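You operate a simulated robot arm through the tools that you are given. There is no shell and no other tool.

You are at the controls of a simulated robot arm. One attempt, no reset.

JOB
Tighten the three valve caps in numbered order, at the job card's torque.
Fine: put the driver back in its holster. Set down upright: torque driver.

The check looks at the end state, three seconds after you hand in, the way a careful person would. Anything else that was tipped, shoved, dropped, spilled or broken makes it a failure. Lids that push on must go on centred and level and be pressed home; caps that screw on are set level and turned clockwise until they are tight.

ROBOT AND FRAMES
A 6-joint arm with a two-finger gripper, fixed in place. Base frame: the origin is on the floor under the middle of its stand, x ahead of it, y to its left, z up; the work surface is at about z = 86. Lengths are in cm, angles in degrees, forces in N, time in s.
With the tool pointing down near the work surface it reaches from about 14 to 68 cm from the base axis. Its first joint turns from -66.0 to 66.0 degrees. Payload 2.45 kg.
Tool frame: the origin (TCP) lies between the finger pads and is the grasp point; the fingertips stand 3 cm ahead of it; z points along the fingers, y is the line along which they close. The gripper opens to 10.6 cm; its body begins 7.9 cm behind the TCP.
Orientation is told as [roll, pitch, yaw] about the base's x, y, z axes, in that order, counted from this pose: with the fingers straight down and closing along the base's y, the tool's x points along the base's -x, its y along +y and its z along -z.

CONTROLS
- The arm moves only by the tool servo_tool. Its argument "plan" is a list of rows, each an object of numbers (a shift or turn left out is 0, a gripper value left out holds the last): "x", "y", "z": the shift along the tool's x, y, z in cm; "rx", "ry", "rz": the turn, a rotation vector about the tool's x, y, z in degrees. In form: [{"x": .., "y": .., "z": .., "rx": .., "ry": .., "rz": ..}, ...]. A call has 1 to 20 rows; each row shifts and turns the commanded pose from where the row before left it, along the tool's axes as they then stand. "jaw" is the opening in per cent of the stroke, from 0 (shut) to 100 (fully open), set as the call begins (left out, the last holds). A row lasts 0.2 s, in which the tool goes at most 5 cm and 8.6 degrees; a call with a longer step from one row to the next is refused whole, and so is a gripper value outside its range. A pose out of reach is approached as far as the arm can. The call stops where the force on the tool passes 50 N (or 10 N more than at its start, if that is more) or the arm is blocked; 0.2 s more then pass. Each finger travels about 15.3 cm/s and halts on what it meets, pressing with about 22 N; the grip force reading is that of the motor and also rises with nothing between the fingers. The clock runs only during rows and for 0.2 s after the last one: add rows that do not move to give the fingers time. It gives the time, the measured TCP pose, the force on the tool (base axes), the opening and the grip force at its end, in the units of the frame above (readings bear some noise), with the torque about the TCP (base axes, N m) and any sound that the robot's microphone picked up.
- Cameras (640 x 400 px; columns grow to the right, rows downward): "scene" is fixed at [6.22, 43.12, 141.71]; the picture's right is [-0.77, -0.64, 0.00], its down [-0.25, 0.30, -0.92] and it looks along [0.59, -0.71, -0.39] (base axes); focal length 228 px, centre (320, 200). "wrist" rides on the gripper at [7.6, -0.2, -10.6] in the tool frame; the picture's right is [0.02, 1.00, 0.00], its down [-0.78, 0.02, -0.62] and it looks along [-0.62, 0.01, 0.78] (tool axes); focal length 247 px, centre (320, 200). There is no depth. A picture from a camera that has moved, and an enlarged one, comes with that camera's place and axes in the base frame and with its lens. The place of the scene camera against the robot may be out by one fixed shift of up to 2.5 cm in any direction.
- camera(camera): a new picture of that camera. It takes no simulated time.
- enlarge(camera, box): a new picture of the part [left, top, right, bottom] of that camera's present view, enlarged. It takes no simulated time.
- hand_in(): hands the job in; it is judged then, once.

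Places have to be worked out from the pictures, the camera data and where the tool is seen. Open the gripper and draw the arm clear of the work before you hand the job in, unless the task says otherwise.

The tools are called as a command line: name --argument value ..., lists and objects as JSON in quotes. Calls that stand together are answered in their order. servo_tool: Moves the arm, as the interface text tells. Its arguments: {"type":"object","properties":{"plan":{"type":"array","items":{"type":"object","properties":{"x":{"type":"number"},"y":{"type":"number"},"z":{"type":"number"},"rx":{"type":"number"},"ry":{"type":"number"},"rz":{"type":"number"}}}},"jaw":{"type":"number"}},"required":["plan"]} The other tools are called the same way: camera (camera) takes a picture; enlarge (camera, box) takes an enlarged picture of a part of a camera's view; hand_in () hands the job in.

At the start:

```text
t: 0.0
tcp_pos: [31.28, -5.67, 136.13]
tcp_rot: [0.0, 0.1, -0.1]
wrist_force: [-0.5, 0.3, -0.5]
ft_torque: [0.01, -0.03, -0.04]
finger_gap: 10.61
grasp_force: 0.0
```

scene: 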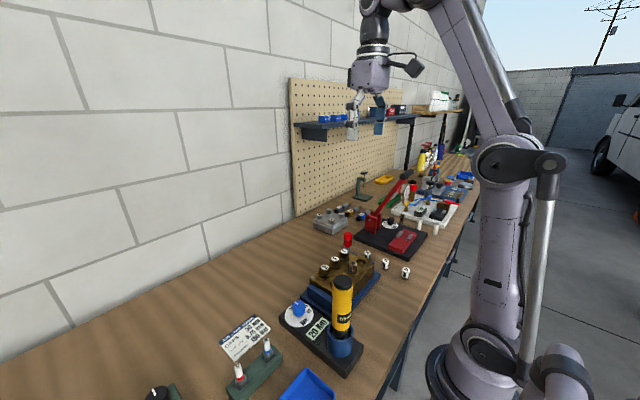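
wrist: 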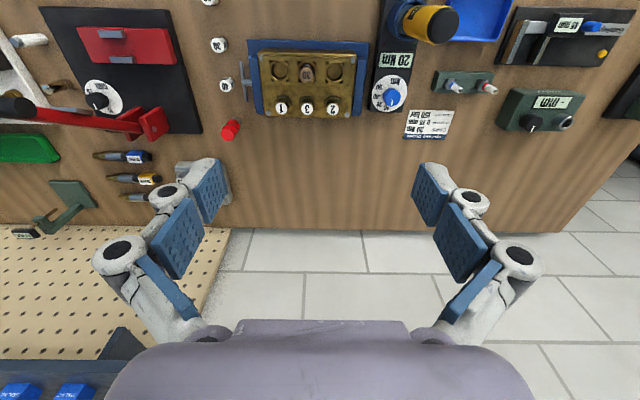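

I start by looking closely at the scene: the yellow driver in its holster, the job card, the valve block, and the torque setting dial.

enlarge --camera "wrist" --box '[220, 0, 480, 160]'

enlarge --camera "scene" --box '[200, 220, 420, 400]'

enlarge --camera "wrist" --box '[360, 0, 640, 160]'

```text
2.46 times, centred on (350, 80) of wrist
camera zoom: at [23.75, -5.78, 146.85], right [-0.02, 1.0, 0.0], down [0.78, 0.02, 0.62], along [0.62, 0.01, -0.78], focal length 608 px, centre (246, 495)
```

zoom: 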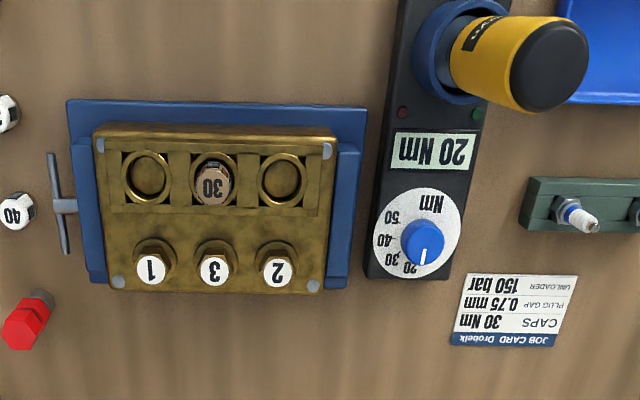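

```text
2.22 times, centred on (310, 310) of scene
camera zoom: at [6.22, 43.12, 141.71], right [-0.77, -0.64, 0.0], down [-0.25, 0.3, -0.92], along [0.59, -0.71, -0.39], focal length 506 px, centre (342, -44)
```

zoom: 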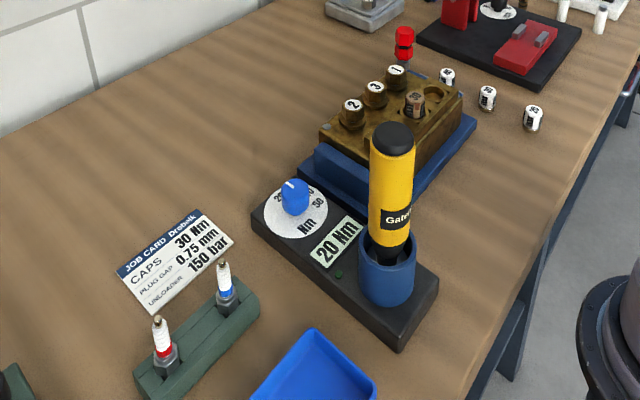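

```text
2.29 times, centred on (500, 80) of wrist
camera zoom: at [23.75, -5.78, 146.85], right [-0.02, 1.0, 0.0], down [0.78, 0.02, 0.62], along [0.62, 0.01, -0.78], focal length 564 px, centre (-91, 474)
```

zoom: 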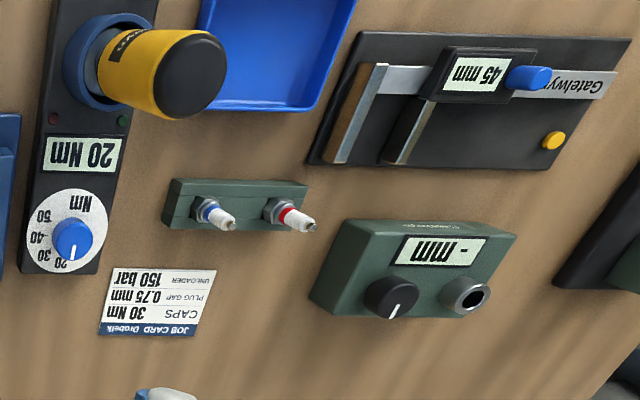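

The card says 30 Nm for the caps while the unit is set to 20 Nm. I move the wrist camera back and down for a closer look at the unit, block and the loose pieces.

servo_tool --plan '[{"x": 2, "z": 4}, {"x": 2, "z": 4}, {"x": 2, "z": 4}, {"x": 1, "z": 2}]' --jaw 100

camera --camera "wrist"

```text
t: 1.0
tcp_pos: [24.17, -5.57, 122.06]
tcp_rot: [0.0, 0.1, 0.0]
wrist_force: [-0.3, 0.4, 0.1]
ft_torque: [0.0, 0.01, -0.01]
finger_gap: 10.59
grasp_force: 0.0
```

```text
taken
camera wrist: at [16.7, -5.71, 132.8], right [-0.02, 1.0, 0.0], down [0.78, 0.02, 0.62], along [0.62, 0.01, -0.78], focal length 247 px, centre (320, 200)
```

wrist: 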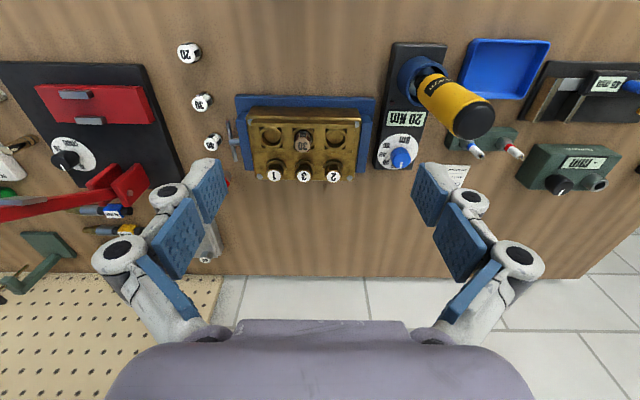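

enlarge --camera "wrist" --box '[160, 30, 380, 190]'

enlarge --camera "wrist" --box '[360, 30, 520, 190]'

enlarge --camera "scene" --box '[300, 220, 420, 300]'

enlarge --camera "scene" --box '[270, 260, 370, 390]'

```text
2.50 times, centred on (270, 110) of wrist
camera zoom: at [16.7, -5.71, 132.8], right [-0.02, 1.0, 0.0], down [0.78, 0.02, 0.62], along [0.62, 0.01, -0.78], focal length 617 px, centre (445, 425)
```

zoom: 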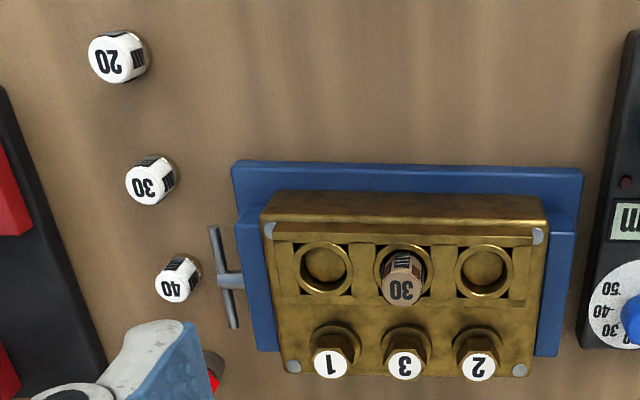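

```text
2.50 times, centred on (440, 110) of wrist
camera zoom: at [16.7, -5.71, 132.8], right [-0.02, 1.0, 0.0], down [0.78, 0.02, 0.62], along [0.62, 0.01, -0.78], focal length 617 px, centre (20, 425)
```

zoom: 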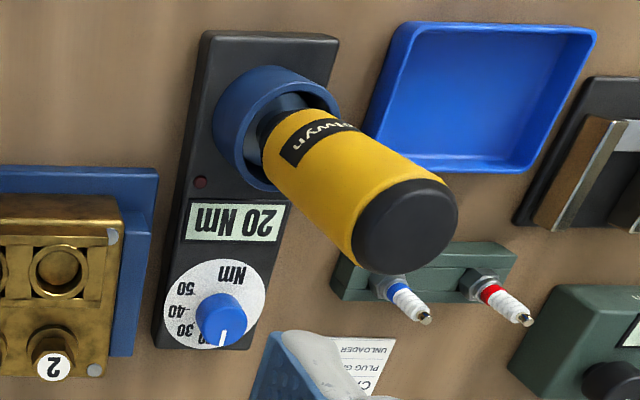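

```text
5.00 times, centred on (360, 260) of scene
camera zoom: at [6.22, 43.12, 141.71], right [-0.77, -0.64, 0.0], down [-0.25, 0.3, -0.92], along [0.59, -0.71, -0.39], focal length 1138 px, centre (120, -100)
```

zoom: 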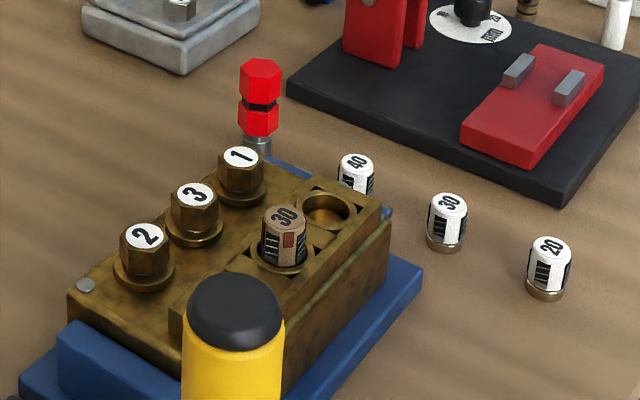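

```text
3.08 times, centred on (320, 325) of scene
camera zoom: at [6.22, 43.12, 141.71], right [-0.77, -0.64, 0.0], down [-0.25, 0.3, -0.92], along [0.59, -0.71, -0.39], focal length 700 px, centre (320, -185)
```

zoom: 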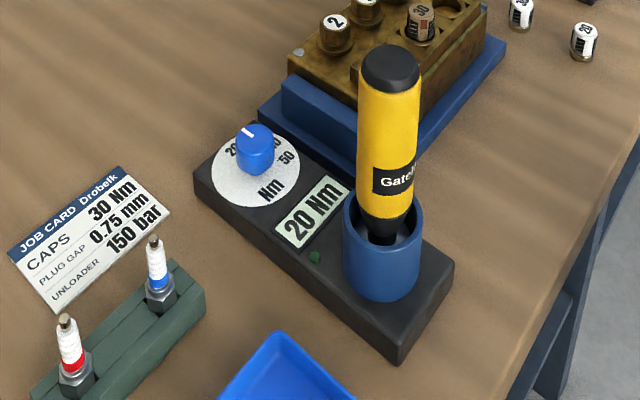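

Caps 1, 3, 2 sit in a row near (40.5, -13.4/-8.2/-2.8), the knob is near (39.2, 9.8), and the driver is near (25.8, 10.2). I enlarge the dial and the driver strongly for detail.

enlarge --camera "wrist" --box '[370, 100, 434, 180]'

enlarge --camera "wrist" --box '[250, 120, 360, 190]'

enlarge --camera "scene" --box '[280, 290, 340, 340]'

enlarge --camera "wrist" --box '[390, 30, 500, 140]'

```text
5.00 times, centred on (402, 140) of wrist
camera zoom: at [16.7, -5.71, 132.8], right [-0.02, 1.0, 0.0], down [0.78, 0.02, 0.62], along [0.62, 0.01, -0.78], focal length 1235 px, centre (-90, 500)
```

zoom: 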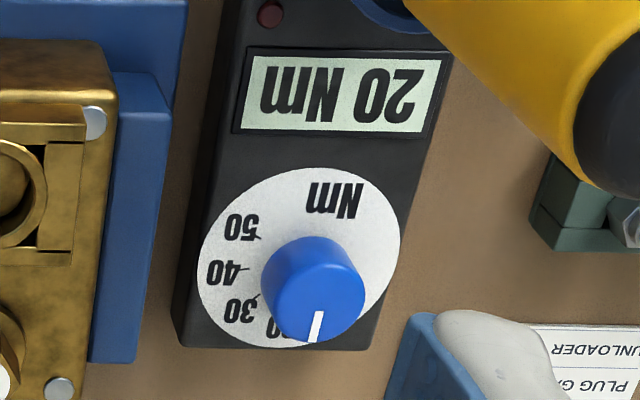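

```text
5.71 times, centred on (305, 155) of wrist
camera zoom: at [16.7, -5.71, 132.8], right [-0.02, 1.0, 0.0], down [0.78, 0.02, 0.62], along [0.62, 0.01, -0.78], focal length 1411 px, centre (406, 457)
```

zoom: 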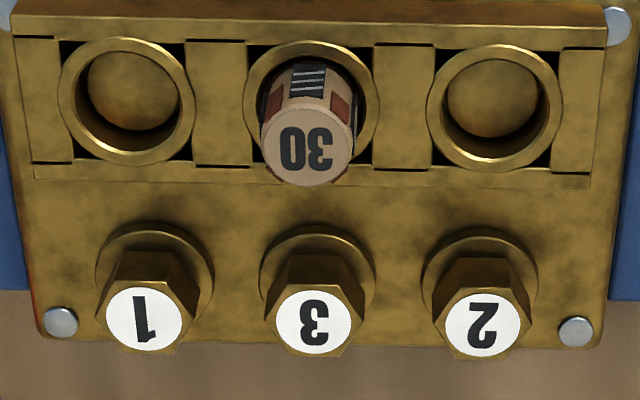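

```text
8.00 times, centred on (310, 315) of scene
camera zoom: at [6.22, 43.12, 141.71], right [-0.77, -0.64, 0.0], down [-0.25, 0.3, -0.92], along [0.59, -0.71, -0.39], focal length 1821 px, centre (400, -720)
```

zoom: 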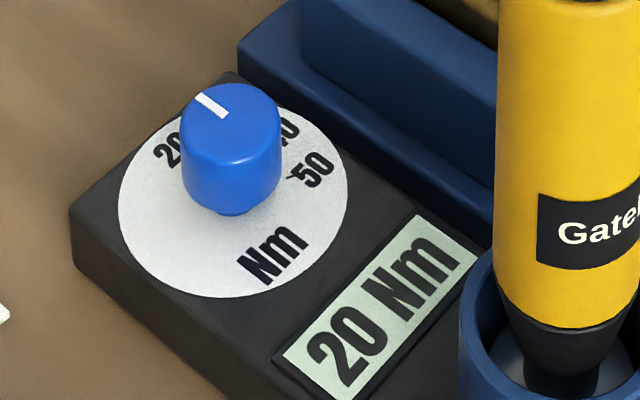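

```text
3.64 times, centred on (445, 85) of wrist
camera zoom: at [16.7, -5.71, 132.8], right [-0.02, 1.0, 0.0], down [0.78, 0.02, 0.62], along [0.62, 0.01, -0.78], focal length 898 px, centre (-134, 618)
```

zoom: 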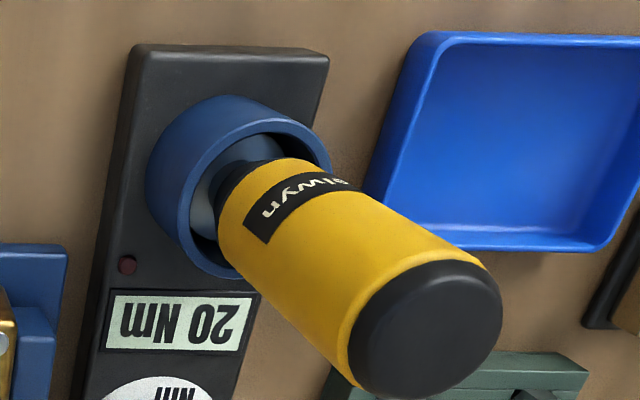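

The display shows 20 Nm, and the scale runs clockwise 20→30→40→50, with about 37° per step. I move above the knob, turn the tool clockwise by 60° so that the camera stays clear of the driver, and look.

servo_tool --plan '[{"x": -3.0, "y": 3.1}, {"x": -3.0, "y": 3.1}, {"x": -3.0, "y": 3.1}, {"x": -3.0, "y": 3.1}, {"x": -3.0, "y": 3.0}, {"rz": 7.5}, {"rz": 7.5}, {"rz": 7.5}, {"rz": 7.5}, {"rz": 7.5}, {"rz": 7.5}, {"rz": 7.5}, {"rz": 7.5}, {"z": 4}, {"z": 4}, {"z": 4}, {"z": 3}, {}]' --jaw 57

camera --camera "wrist"

camera --camera "scene"

```text
t: 4.8
tcp_pos: [39.12, 9.87, 106.95]
tcp_rot: [0.0, 0.0, -60.0]
wrist_force: [1.0, -0.4, 0.1]
ft_torque: [0.03, -0.01, -0.01]
finger_gap: 6.03
grasp_force: 0.1
```

```text
taken
camera wrist: at [35.39, 16.39, 117.63], right [0.86, 0.52, 0.0], down [0.41, -0.67, 0.62], along [0.32, -0.53, -0.78], focal length 247 px, centre (320, 200)
```

wrist: 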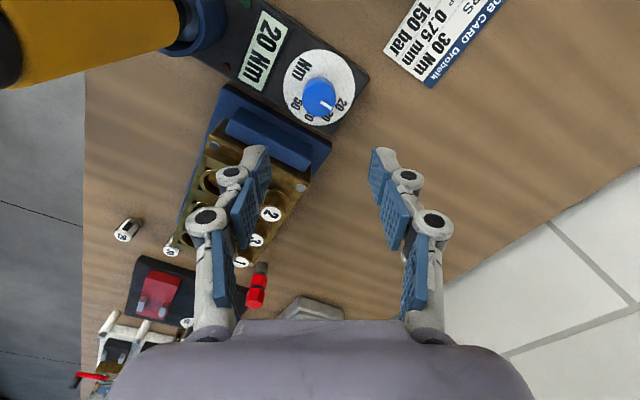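

```text
taken
```

scene: 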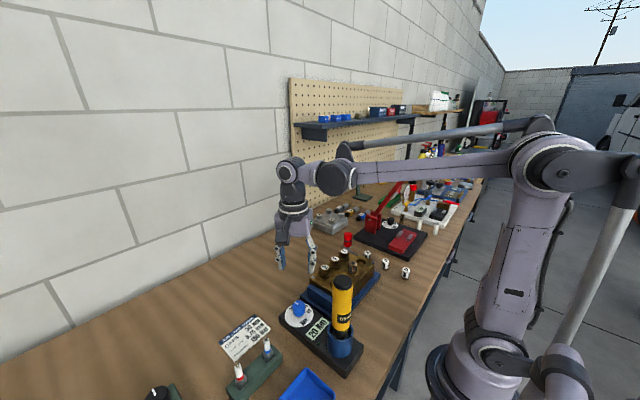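

I enlarge the dial from this new view to refine the knob's position.

enlarge --camera "wrist" --box '[270, 40, 370, 140]'

enlarge --camera "scene" --box '[250, 220, 370, 360]'

```text
4.00 times, centred on (320, 90) of wrist
camera zoom: at [35.39, 16.39, 117.63], right [0.86, 0.52, 0.0], down [0.41, -0.67, 0.62], along [0.32, -0.53, -0.78], focal length 988 px, centre (320, 640)
```

zoom: 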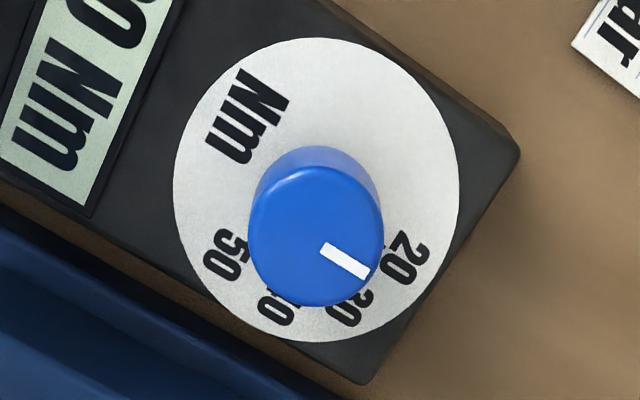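

```text
2.86 times, centred on (310, 290) of scene
camera zoom: at [6.22, 43.12, 141.71], right [-0.77, -0.64, 0.0], down [-0.25, 0.3, -0.92], along [0.59, -0.71, -0.39], focal length 650 px, centre (349, -57)
```

zoom: 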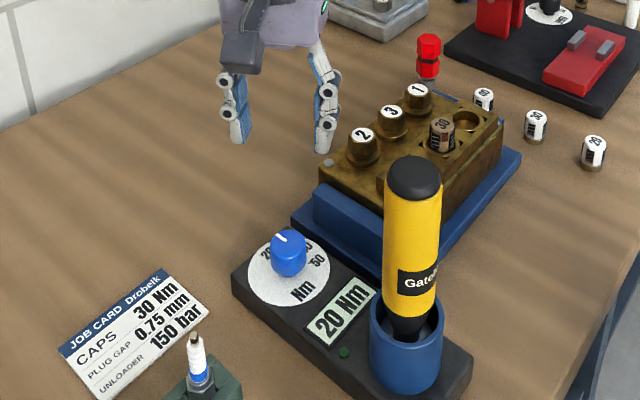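

The knob's centre works out at (39.17, 9.82) with its top at about z 91.4, right below the TCP. I descend so the fingertips stay above the dial plate.

servo_tool --plan '[{"z": 3}, {"z": 3}, {"z": 3}, {"z": 2}, {"z": 1}, {"z": 1}, {"z": 0.8}, {"z": 0.7}, {}]'

camera --camera "wrist"

enlarge --camera "scene" --box '[240, 240, 380, 370]'

```text
t: 6.8
tcp_pos: [39.26, 9.89, 92.6]
tcp_rot: [0.0, 0.0, -60.0]
wrist_force: [-0.4, -0.1, 0.0]
ft_torque: [0.01, -0.03, -0.01]
finger_gap: 6.07
grasp_force: 0.2
```

```text
taken
camera wrist: at [35.42, 16.41, 103.24], right [0.86, 0.52, 0.0], down [0.41, -0.67, 0.62], along [0.32, -0.53, -0.78], focal length 247 px, centre (320, 200)
```

wrist: 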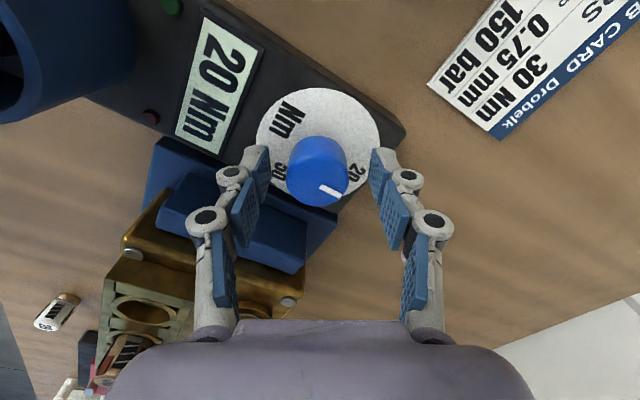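

```text
3.08 times, centred on (310, 305) of scene
camera zoom: at [6.22, 43.12, 141.71], right [-0.77, -0.64, 0.0], down [-0.25, 0.3, -0.92], along [0.59, -0.71, -0.39], focal length 700 px, centre (351, -123)
```

zoom: 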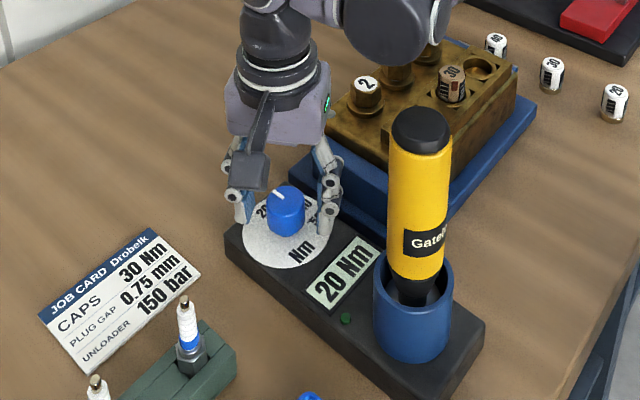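

The knob sits between the fingers. I lower slightly and close on it.

servo_tool --plan '[{"z": 0.4}, {}]'

servo_tool --plan '[{}, {}, {}, {}]' --jaw 20

camera --camera "wrist"

```text
t: 7.4
tcp_pos: [39.21, 9.92, 92.31]
tcp_rot: [0.1, -0.1, -60.0]
wrist_force: [-0.3, -0.1, -0.1]
ft_torque: [0.01, -0.02, 0.01]
finger_gap: 6.03
grasp_force: 0.1
```

```text
t: 8.4
tcp_pos: [39.09, 9.82, 92.18]
tcp_rot: [-0.1, 0.0, -60.0]
wrist_force: [-10.0, -4.4, 6.7]
ft_torque: [-0.1, 0.33, 0.01]
finger_gap: 3.26
grasp_force: 45.3
```

```text
taken
camera wrist: at [35.31, 16.37, 102.92], right [0.86, 0.52, 0.0], down [0.41, -0.67, 0.62], along [0.32, -0.53, -0.78], focal length 247 px, centre (320, 200)
```

wrist: 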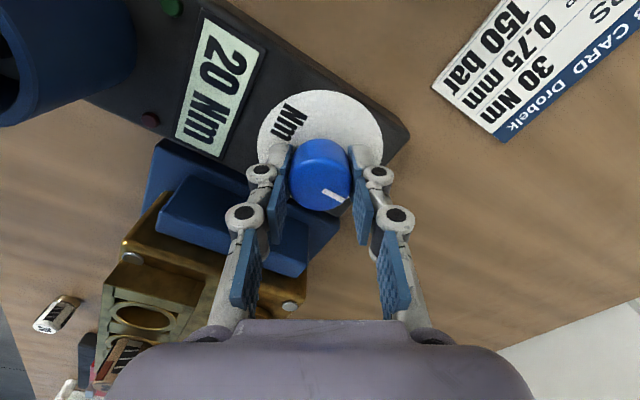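

The knob is gripped with a gap of 3.26 cm. I shift slightly to relieve the side force and turn clockwise about 18°.

servo_tool --plan '[{"y": -0.1}, {"rz": 6}, {"rz": 6}, {"rz": 6}, {}]'

camera --camera "wrist"

```text
t: 9.6
tcp_pos: [38.99, 9.81, 92.16]
tcp_rot: [-0.1, -0.1, -78.1]
wrist_force: [-12.6, 0.5, -32.0]
ft_torque: [-0.2, 0.11, 0.02]
finger_gap: 3.23
grasp_force: 45.2
```

```text
taken
camera wrist: at [37.48, 17.24, 102.93], right [0.97, 0.23, 0.0], down [0.18, -0.76, 0.62], along [0.14, -0.6, -0.78], focal length 247 px, centre (320, 200)
```

wrist: 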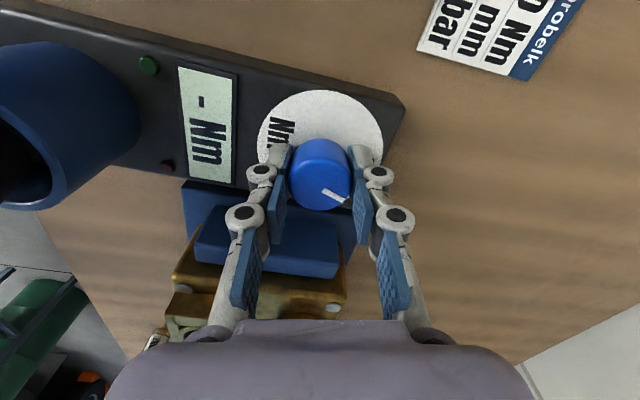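

The knob follows and the display shows "-" between settings. I check the force again before turning on.

servo_tool --plan '[{}]'

```text
t: 10.0
tcp_pos: [39.09, 9.8, 92.25]
tcp_rot: [-0.1, 0.0, -78.0]
wrist_force: [-12.7, 0.1, -36.8]
ft_torque: [0.0, 0.18, 0.04]
finger_gap: 3.22
grasp_force: 44.5
```

servo_tool --plan '[{"y": -0.1, "z": 0.1}, {}]'

```text
t: 10.6
tcp_pos: [39.0, 9.76, 92.28]
tcp_rot: [0.1, 0.1, -78.1]
wrist_force: [-9.6, 6.7, 13.0]
ft_torque: [-0.13, 0.33, 0.0]
finger_gap: 3.25
grasp_force: 44.7
```

Forces are low again. I turn about 18° further clockwise and check the display.

servo_tool --plan '[{"z": -0.03}, {"rz": 6}, {"rz": 6}, {"rz": 6}, {}]'

camera --camera "wrist"

```text
t: 11.8
tcp_pos: [39.02, 9.75, 92.26]
tcp_rot: [0.1, 0.1, -96.1]
wrist_force: [-12.8, 11.0, 30.7]
ft_torque: [0.47, 0.26, 0.02]
finger_gap: 3.25
grasp_force: 45.2
```

```text
taken
camera wrist: at [39.8, 17.38, 102.93], right [1.0, -0.08, 0.0], down [-0.07, -0.78, 0.62], along [-0.05, -0.62, -0.78], focal length 247 px, centre (320, 200)
```

wrist: 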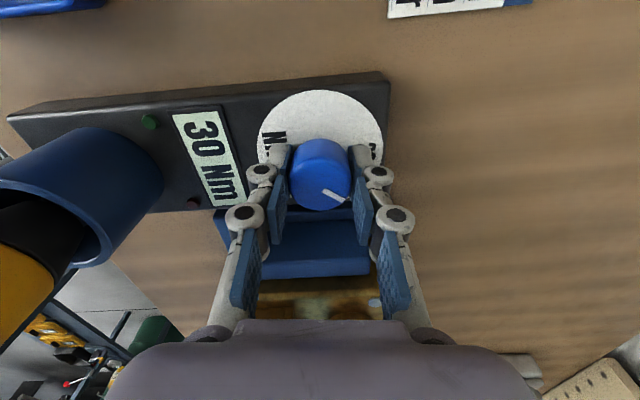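

The display now reads 30 Nm. I relieve the vertical force, release, and rise to check the pointer against the 30 mark.

servo_tool --plan '[{"z": -0.05}, {}]'

servo_tool --plan '[{}, {}, {}]' --jaw 57

servo_tool --plan '[{"z": -2}, {"z": -3}, {"z": -4}, {"z": -4}, {}]'

camera --camera "wrist"

enlarge --camera "wrist" --box '[240, 40, 400, 160]'

```text
t: 12.4
tcp_pos: [39.04, 9.78, 92.31]
tcp_rot: [-0.1, 0.1, -96.0]
wrist_force: [-13.0, 11.3, 23.9]
ft_torque: [0.36, 0.29, 0.04]
finger_gap: 3.23
grasp_force: 45.0
```

```text
t: 13.2
tcp_pos: [39.03, 9.7, 92.19]
tcp_rot: [0.0, 0.1, -96.0]
wrist_force: [-0.4, -0.4, -0.3]
ft_torque: [-0.02, -0.01, 0.03]
finger_gap: 6.05
grasp_force: 0.0
```

```text
t: 14.4
tcp_pos: [38.9, 9.88, 105.3]
tcp_rot: [0.1, 0.0, -96.0]
wrist_force: [-0.2, 0.5, -0.1]
ft_torque: [-0.03, -0.03, 0.0]
finger_gap: 6.01
grasp_force: 0.1
```

```text
taken
camera wrist: at [39.72, 17.36, 116.02], right [1.0, -0.08, 0.0], down [-0.07, -0.78, 0.62], along [-0.05, -0.62, -0.78], focal length 247 px, centre (320, 200)
```

wrist: 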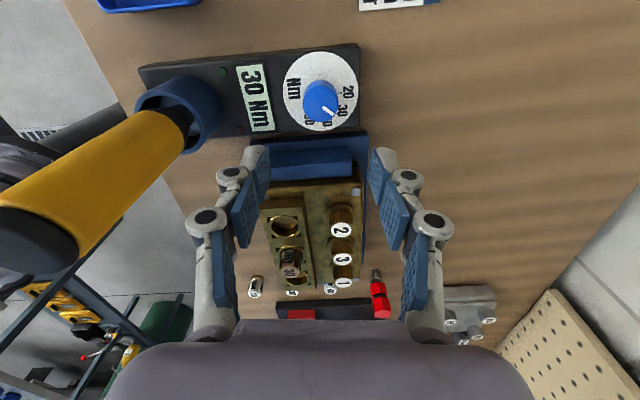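

```text
3.33 times, centred on (320, 100) of wrist
camera zoom: at [39.72, 17.36, 116.02], right [1.0, -0.08, 0.0], down [-0.07, -0.78, 0.62], along [-0.05, -0.62, -0.78], focal length 823 px, centre (320, 533)
```

zoom: 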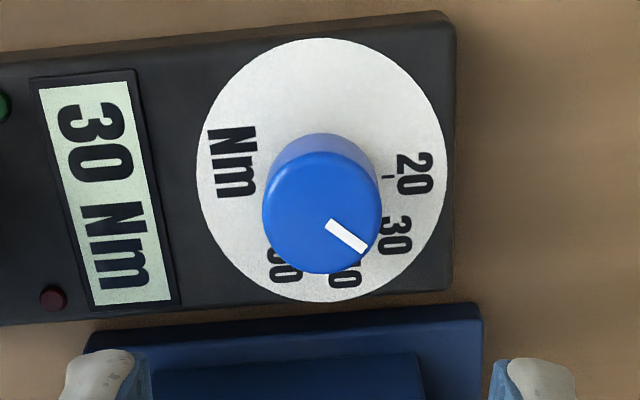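

The pointer stands at 30 and the display reads 30 Nm. Now I look at the caps and the driver from this view to refine their positions.

enlarge --camera "wrist" --box '[260, 180, 400, 300]'

enlarge --camera "wrist" --box '[0, 60, 240, 280]'

```text
3.33 times, centred on (330, 240) of wrist
camera zoom: at [39.72, 17.36, 116.02], right [1.0, -0.08, 0.0], down [-0.07, -0.78, 0.62], along [-0.05, -0.62, -0.78], focal length 823 px, centre (287, 67)
```

zoom: 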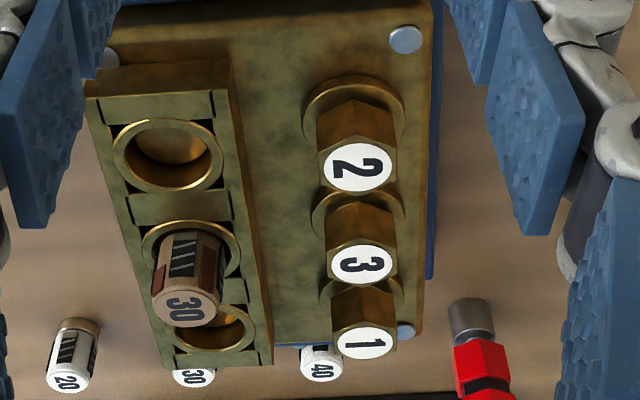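

```text
1.82 times, centred on (120, 170) of wrist
camera zoom: at [39.72, 17.36, 116.02], right [1.0, -0.08, 0.0], down [-0.07, -0.78, 0.62], along [-0.05, -0.62, -0.78], focal length 449 px, centre (684, 254)
```

zoom: 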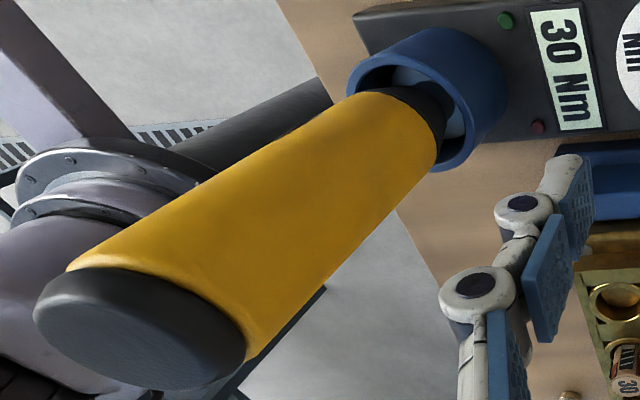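

I rise, turn the tool back to yaw 0, and move back behind the driver to get a centred view of it.

servo_tool --plan '[{"z": -4}, {"z": -4}, {"z": -4}, {"rz": -8}, {"rz": -8}, {"rz": -8}, {"rz": -8}, {"rz": -8}, {"rz": -8}, {"rz": -8}, {"rz": -8}, {"rz": -8}, {"rz": -8}, {"rz": -8}, {"rz": -8}]'

servo_tool --plan '[{"x": 4}, {"x": 4}, {"x": 4}, {"x": 4}, {"x": 1}, {}]' --jaw 75

camera --camera "wrist"

```text
t: 17.6
tcp_pos: [39.12, 9.57, 117.34]
tcp_rot: [0.0, 0.0, 0.2]
wrist_force: [0.0, -0.1, -1.0]
ft_torque: [-0.03, 0.0, -0.01]
finger_gap: 6.04
grasp_force: 0.1
```

```text
t: 19.0
tcp_pos: [21.89, 9.72, 117.36]
tcp_rot: [0.0, 0.0, -0.1]
wrist_force: [-0.6, -0.4, 0.4]
ft_torque: [0.01, 0.02, -0.01]
finger_gap: 7.95
grasp_force: 0.0
```

```text
taken
camera wrist: at [14.43, 9.53, 128.03], right [-0.02, 1.0, 0.0], down [0.78, 0.02, 0.62], along [0.62, 0.01, -0.78], focal length 247 px, centre (320, 200)
```

wrist: 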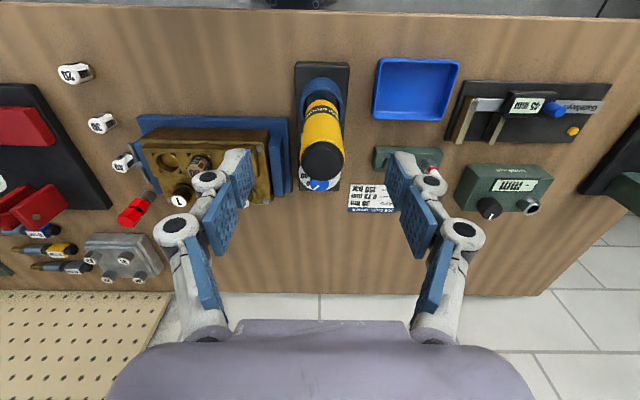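

enlarge --camera "wrist" --box '[280, 60, 370, 200]'

enlarge --camera "scene" --box '[280, 230, 400, 380]'

```text
2.86 times, centred on (325, 130) of wrist
camera zoom: at [14.43, 9.53, 128.03], right [-0.02, 1.0, 0.0], down [0.78, 0.02, 0.62], along [0.62, 0.01, -0.78], focal length 706 px, centre (306, 400)
```

zoom: 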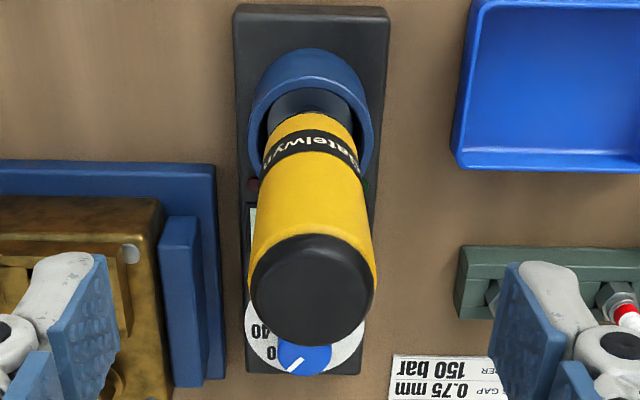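

```text
2.67 times, centred on (340, 305) of scene
camera zoom: at [6.22, 43.12, 141.71], right [-0.77, -0.64, 0.0], down [-0.25, 0.3, -0.92], along [0.59, -0.71, -0.39], focal length 607 px, centre (267, -80)
```

zoom: 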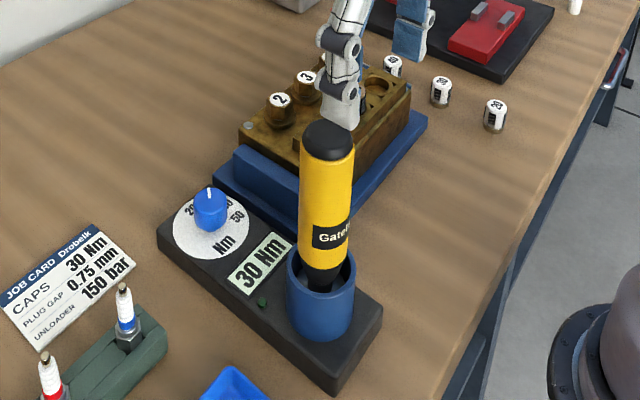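

The driver's top centre works out near (25.6, 9.95, 108.3), about 4.2 cm across. I move above it and descend with open fingers to TCP z ≈ 102.5.

servo_tool --plan '[{"x": -2, "y": 0.15}, {"x": -1.7, "y": 0.1}, {"z": 4}, {"z": 4}, {"z": 3}, {"z": 2}, {"z": 1.8}, {}]' --jaw 75

camera --camera "wrist"

enlarge --camera "scene" --box '[260, 210, 420, 380]'

```text
t: 20.8
tcp_pos: [25.56, 9.73, 102.49]
tcp_rot: [0.0, 0.1, 0.1]
wrist_force: [0.7, -0.1, 0.3]
ft_torque: [0.0, 0.01, 0.0]
finger_gap: 7.95
grasp_force: 0.0
```

```text
taken
camera wrist: at [18.17, 9.61, 113.12], right [-0.02, 1.0, 0.0], down [0.78, 0.02, 0.62], along [0.62, 0.01, -0.78], focal length 247 px, centre (320, 200)
```

wrist: 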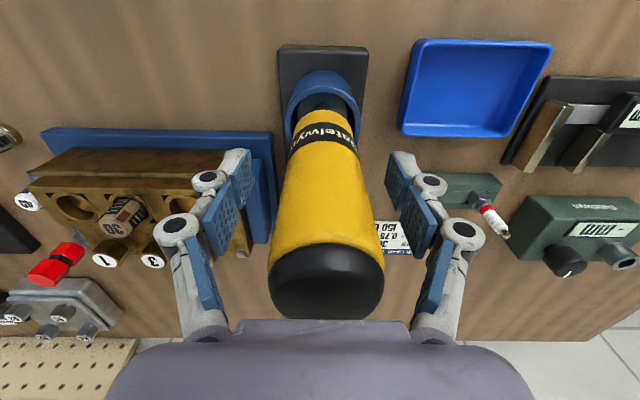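

```text
2.35 times, centred on (340, 295) of scene
camera zoom: at [6.22, 43.12, 141.71], right [-0.77, -0.64, 0.0], down [-0.25, 0.3, -0.92], along [0.59, -0.71, -0.39], focal length 536 px, centre (273, -24)
```

zoom: 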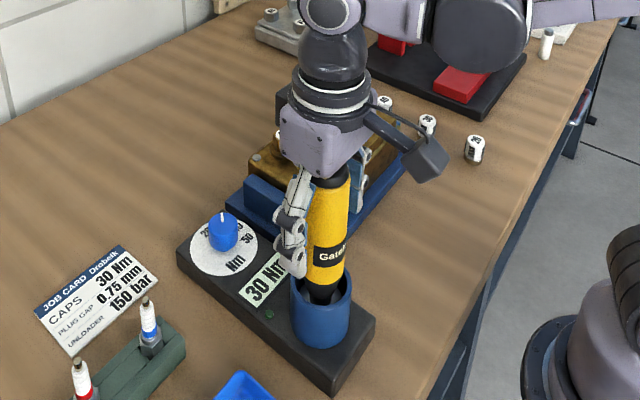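

The driver is centred between the fingers apart from about 0.2 cm in y. I correct this and close on the handle.

servo_tool --plan '[{"y": 0.2}, {}]'

servo_tool --plan '[{}, {}, {}, {}]' --jaw 25

camera --camera "wrist"

```text
t: 21.4
tcp_pos: [25.67, 10.13, 102.59]
tcp_rot: [0.0, 0.0, 0.0]
wrist_force: [0.2, 0.3, 0.0]
ft_torque: [0.0, 0.0, 0.02]
finger_gap: 7.95
grasp_force: 0.0
```

```text
t: 22.4
tcp_pos: [25.79, 10.09, 102.44]
tcp_rot: [0.0, -0.1, 0.0]
wrist_force: [0.1, -4.8, 14.3]
ft_torque: [-0.24, 0.03, -0.01]
finger_gap: 4.13
grasp_force: 22.0
```

```text
taken
camera wrist: at [18.23, 9.89, 113.18], right [-0.02, 1.0, 0.0], down [0.78, 0.02, 0.62], along [0.62, 0.01, -0.78], focal length 247 px, centre (320, 200)
```

wrist: 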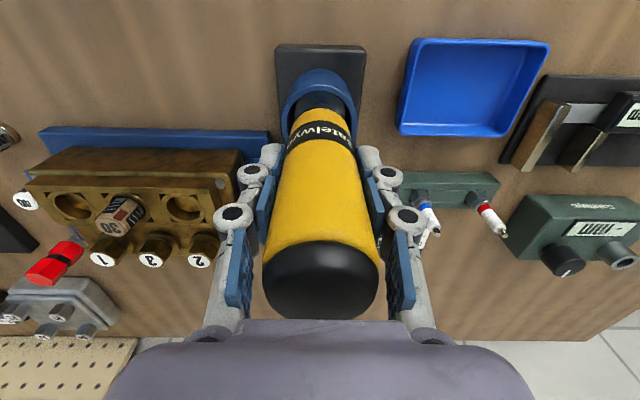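

The handle is gripped (gap 4.13). I lift slowly and check.

servo_tool --plan '[{"z": -0.5}, {"z": -1}, {"z": -1.5}, {"z": -2}, {"z": -3}, {"z": -3}, {"z": -3}, {}]'

camera --camera "wrist"

enlarge --camera "scene" --box '[240, 180, 420, 370]'

```text
t: 24.2
tcp_pos: [25.48, 10.38, 116.35]
tcp_rot: [0.0, -0.1, -0.1]
wrist_force: [0.5, 0.4, -4.6]
ft_torque: [0.01, -0.02, 0.0]
finger_gap: 4.12
grasp_force: 22.3
```

```text
taken
camera wrist: at [18.06, 10.11, 127.02], right [-0.02, 1.0, 0.0], down [0.78, 0.02, 0.62], along [0.62, 0.01, -0.78], focal length 247 px, centre (320, 200)
```

wrist: 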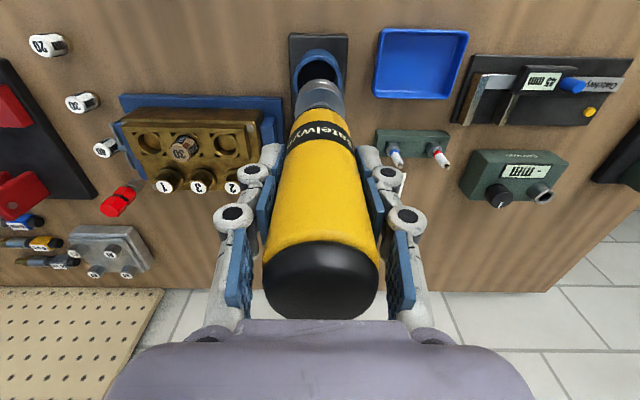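

```text
2.11 times, centred on (330, 275) of scene
camera zoom: at [6.22, 43.12, 141.71], right [-0.77, -0.64, 0.0], down [-0.25, 0.3, -0.92], along [0.59, -0.71, -0.39], focal length 479 px, centre (299, 42)
```

zoom: 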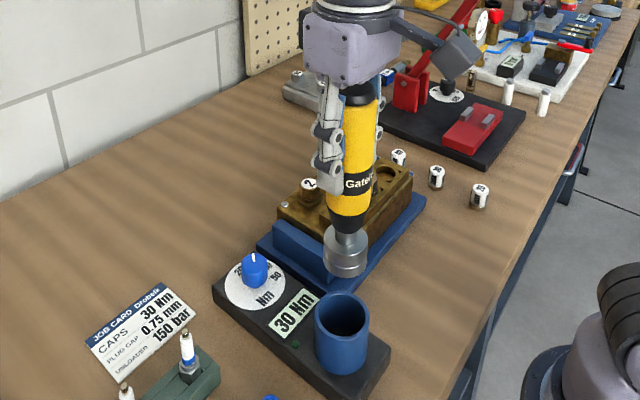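

The driver is out of the holster, upright in the grip. I carry it at this height to above cap 1 and look.

servo_tool --plan '[{"x": -1.0, "y": -1.6}, {"x": -2.0, "y": -3.2}, {"x": -2.3, "y": -3.7}, {"x": -2.3, "y": -3.7}, {"x": -2.3, "y": -3.7}, {"x": -2.3, "y": -3.7}, {"x": -1.7, "y": -2.6}, {"x": -0.9, "y": -1.4}, {}]'

camera --camera "wrist"

camera --camera "scene"

```text
t: 26.2
tcp_pos: [40.5, -13.63, 116.52]
tcp_rot: [0.0, 0.0, 0.1]
wrist_force: [-0.2, 1.2, -3.6]
ft_torque: [-0.01, -0.03, -0.01]
finger_gap: 4.1
grasp_force: 21.6
```

```text
taken
camera wrist: at [33.08, -13.88, 127.19], right [-0.02, 1.0, 0.0], down [0.78, 0.02, 0.62], along [0.62, 0.01, -0.78], focal length 247 px, centre (320, 200)
```

wrist: 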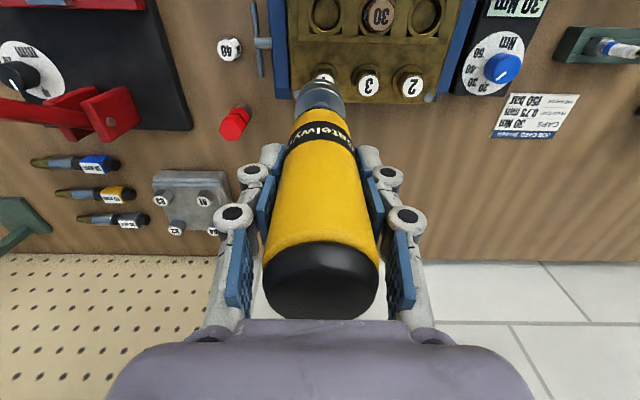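

```text
taken
```

scene: 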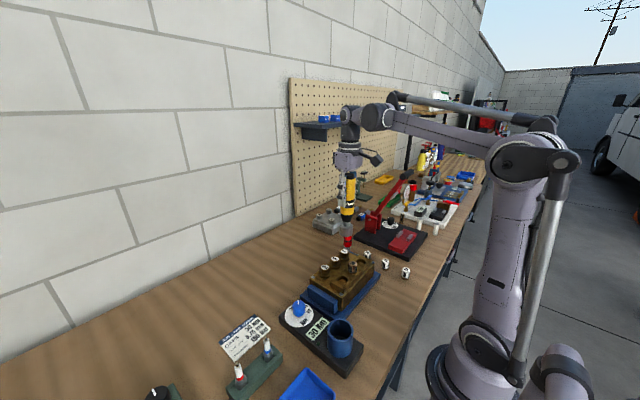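

enlarge --camera "wrist" --box '[270, 40, 450, 150]'

enlarge --camera "scene" --box '[300, 170, 400, 300]'

```text
3.56 times, centred on (360, 95) of wrist
camera zoom: at [33.08, -13.88, 127.19], right [-0.02, 1.0, 0.0], down [0.78, 0.02, 0.62], along [0.62, 0.01, -0.78], focal length 878 px, centre (178, 573)
```

zoom: 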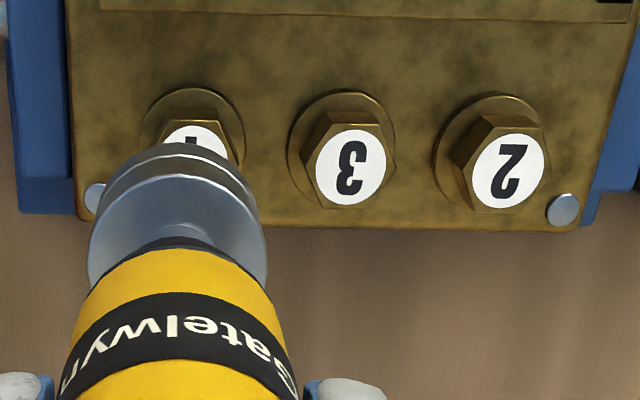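

```text
3.08 times, centred on (350, 235) of scene
camera zoom: at [6.23, 43.12, 141.71], right [-0.77, -0.64, 0.0], down [-0.25, 0.3, -0.92], along [0.59, -0.71, -0.39], focal length 700 px, centre (228, 92)
```

zoom: 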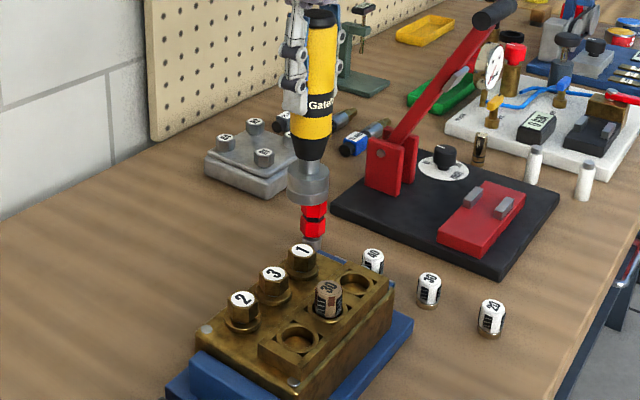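

The socket is about 0.55 cm off in y from cap 1, by the line of the driver's axis in the picture. I correct it and turn the tool counter-clockwise 90°, which gives room for clockwise turning and a side view to check x.

servo_tool --plan '[{"y": 0.55}, {"rz": -7.5}, {"rz": -7.5}, {"rz": -7.5}, {"rz": -7.5}, {"rz": -7.5}, {"rz": -7.5}, {"rz": -7.5}, {"rz": -7.5}, {"rz": -7.5}, {"rz": -7.5}, {"rz": -7.5}, {"rz": -7.5}, {}]'

camera --camera "wrist"

enlarge --camera "wrist" --box '[250, 30, 430, 150]'

enlarge --camera "scene" --box '[300, 130, 400, 290]'

```text
t: 29.2
tcp_pos: [40.61, -12.89, 116.42]
tcp_rot: [-0.1, 0.0, 90.0]
wrist_force: [0.5, 0.2, -4.6]
ft_torque: [-0.01, -0.02, 0.01]
finger_gap: 4.11
grasp_force: 22.9
```

```text
taken
camera wrist: at [40.93, -20.52, 127.09], right [-1.0, -0.02, 0.0], down [-0.02, 0.78, 0.62], along [-0.01, 0.62, -0.78], focal length 247 px, centre (320, 200)
```

wrist: 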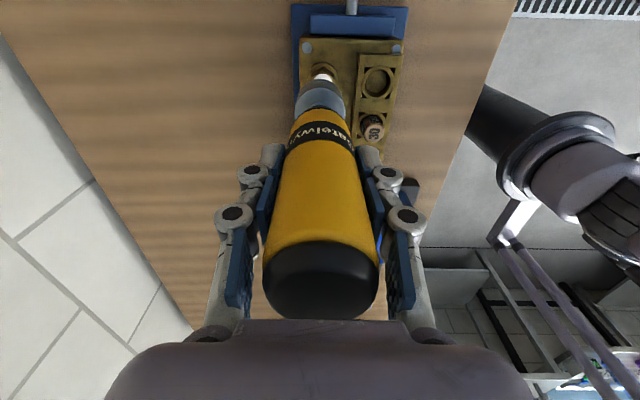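

```text
3.33 times, centred on (340, 90) of wrist
camera zoom: at [40.93, -20.52, 127.09], right [-1.0, -0.02, 0.0], down [-0.02, 0.78, 0.62], along [-0.01, 0.62, -0.78], focal length 823 px, centre (253, 567)
```

zoom: 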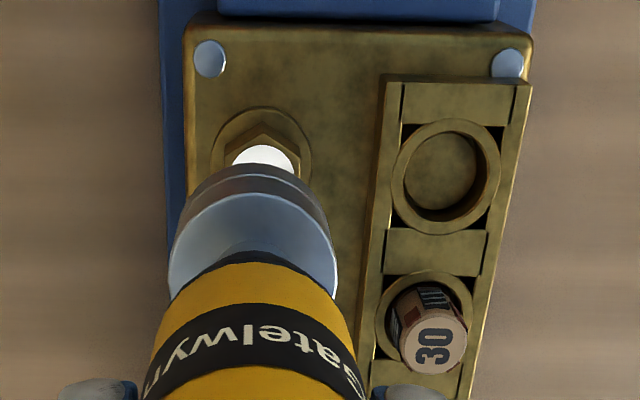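

```text
2.50 times, centred on (350, 210) of scene
camera zoom: at [6.22, 43.12, 141.71], right [-0.77, -0.64, 0.0], down [-0.25, 0.3, -0.92], along [0.59, -0.71, -0.39], focal length 569 px, centre (245, 175)
```

zoom: 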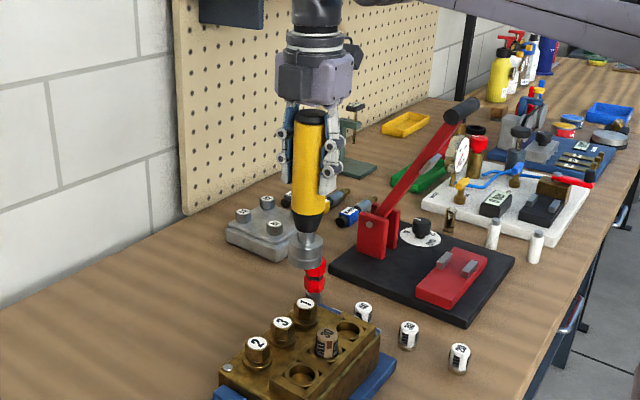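

In this side view cap 1 lies about 0.4 cm toward base −x of the TCP axis. I zoom the scene camera to judge how the driver sits relative to the TCP in the other tool direction.

enlarge --camera "scene" --box '[312, 218, 376, 258]'

enlarge --camera "scene" --box '[312, 165, 376, 205]'

enlarge --camera "wrist" --box '[280, 50, 360, 100]'

enlarge --camera "wrist" --box '[240, 220, 400, 330]'

```text
10.00 times, centred on (344, 238) of scene
camera zoom: at [6.22, 43.12, 141.71], right [-0.77, -0.64, 0.0], down [-0.25, 0.3, -0.92], along [0.59, -0.71, -0.39], focal length 2276 px, centre (80, -180)
```

zoom: 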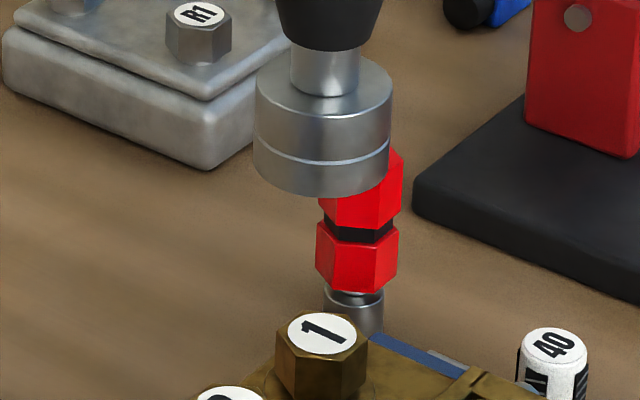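

```text
10.00 times, centred on (344, 185) of scene
camera zoom: at [6.22, 43.12, 141.71], right [-0.77, -0.64, 0.0], down [-0.25, 0.3, -0.92], along [0.59, -0.71, -0.39], focal length 2276 px, centre (80, 350)
```

zoom: 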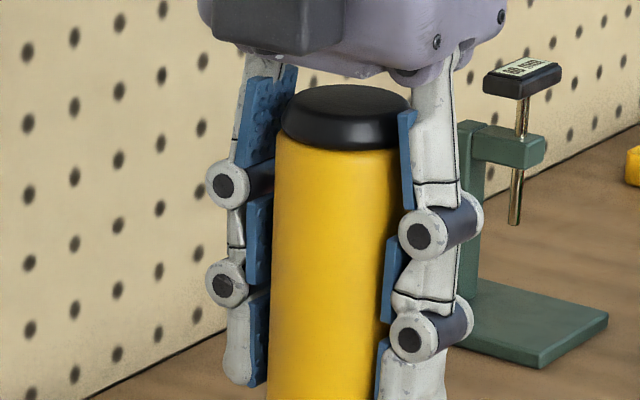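

```text
8.00 times, centred on (320, 75) of wrist
camera zoom: at [40.93, -20.52, 127.09], right [-1.0, -0.02, 0.0], down [-0.02, 0.78, 0.62], along [-0.01, 0.62, -0.78], focal length 1976 px, centre (320, 1200)
```

zoom: 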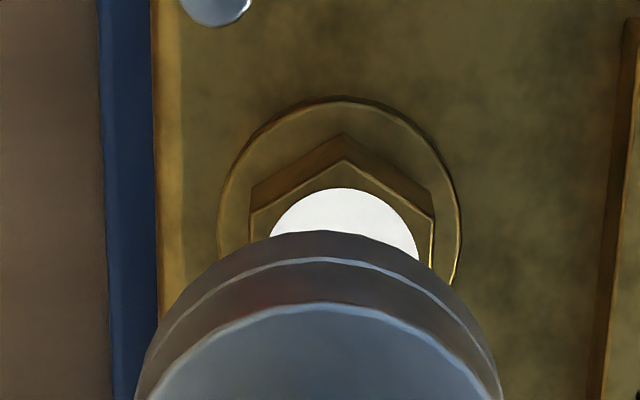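

```text
3.64 times, centred on (320, 275) of wrist
camera zoom: at [40.93, -20.52, 127.09], right [-1.0, -0.02, 0.0], down [-0.02, 0.78, 0.62], along [-0.01, 0.62, -0.78], focal length 898 px, centre (320, -73)
```

zoom: 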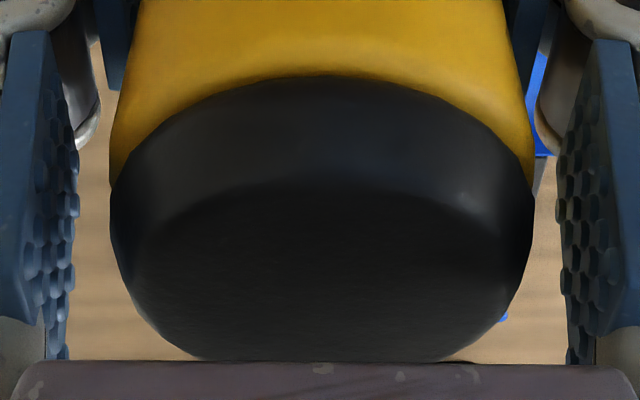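

Measurements agree: cap 1 is about 0.31 cm toward −x and 0.05–0.1 cm toward −y of the driver's axis. I correct this and lower to just above the cap.

servo_tool --plan '[{"x": 0.06, "y": 0.31}, {"z": 1.5}, {"z": 1.5}, {"z": 1}, {}]'

enlarge --camera "scene" --box '[312, 225, 376, 265]'

enlarge --camera "wrist" --box '[280, 50, 360, 100]'

```text
t: 30.4
tcp_pos: [40.23, -13.06, 112.49]
tcp_rot: [0.1, -0.1, 90.0]
wrist_force: [-0.4, 0.6, -4.2]
ft_torque: [0.0, 0.0, -0.01]
finger_gap: 4.12
grasp_force: 22.4
```

```text
10.00 times, centred on (344, 245) of scene
camera zoom: at [6.22, 43.12, 141.71], right [-0.77, -0.64, 0.0], down [-0.25, 0.3, -0.92], along [0.59, -0.71, -0.39], focal length 2276 px, centre (80, -250)
```

zoom: 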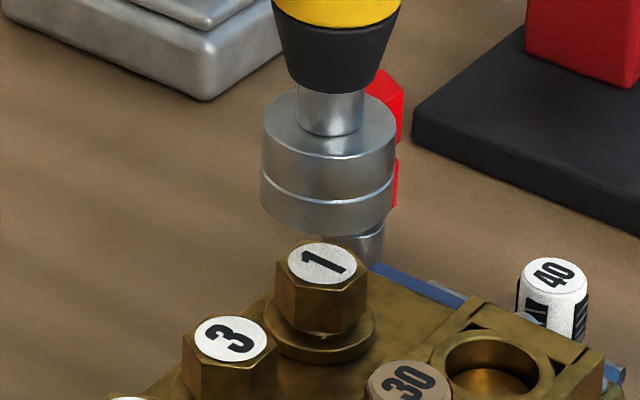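

```text
8.00 times, centred on (320, 75) of wrist
camera zoom: at [40.56, -20.58, 123.15], right [-1.0, -0.02, 0.0], down [-0.02, 0.78, 0.62], along [-0.01, 0.62, -0.78], focal length 1976 px, centre (320, 1200)
```

zoom: 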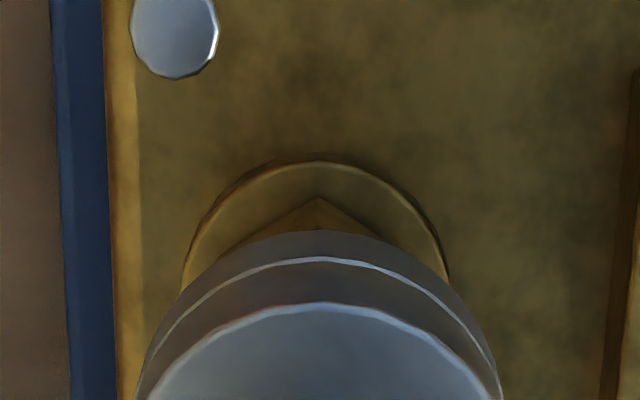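

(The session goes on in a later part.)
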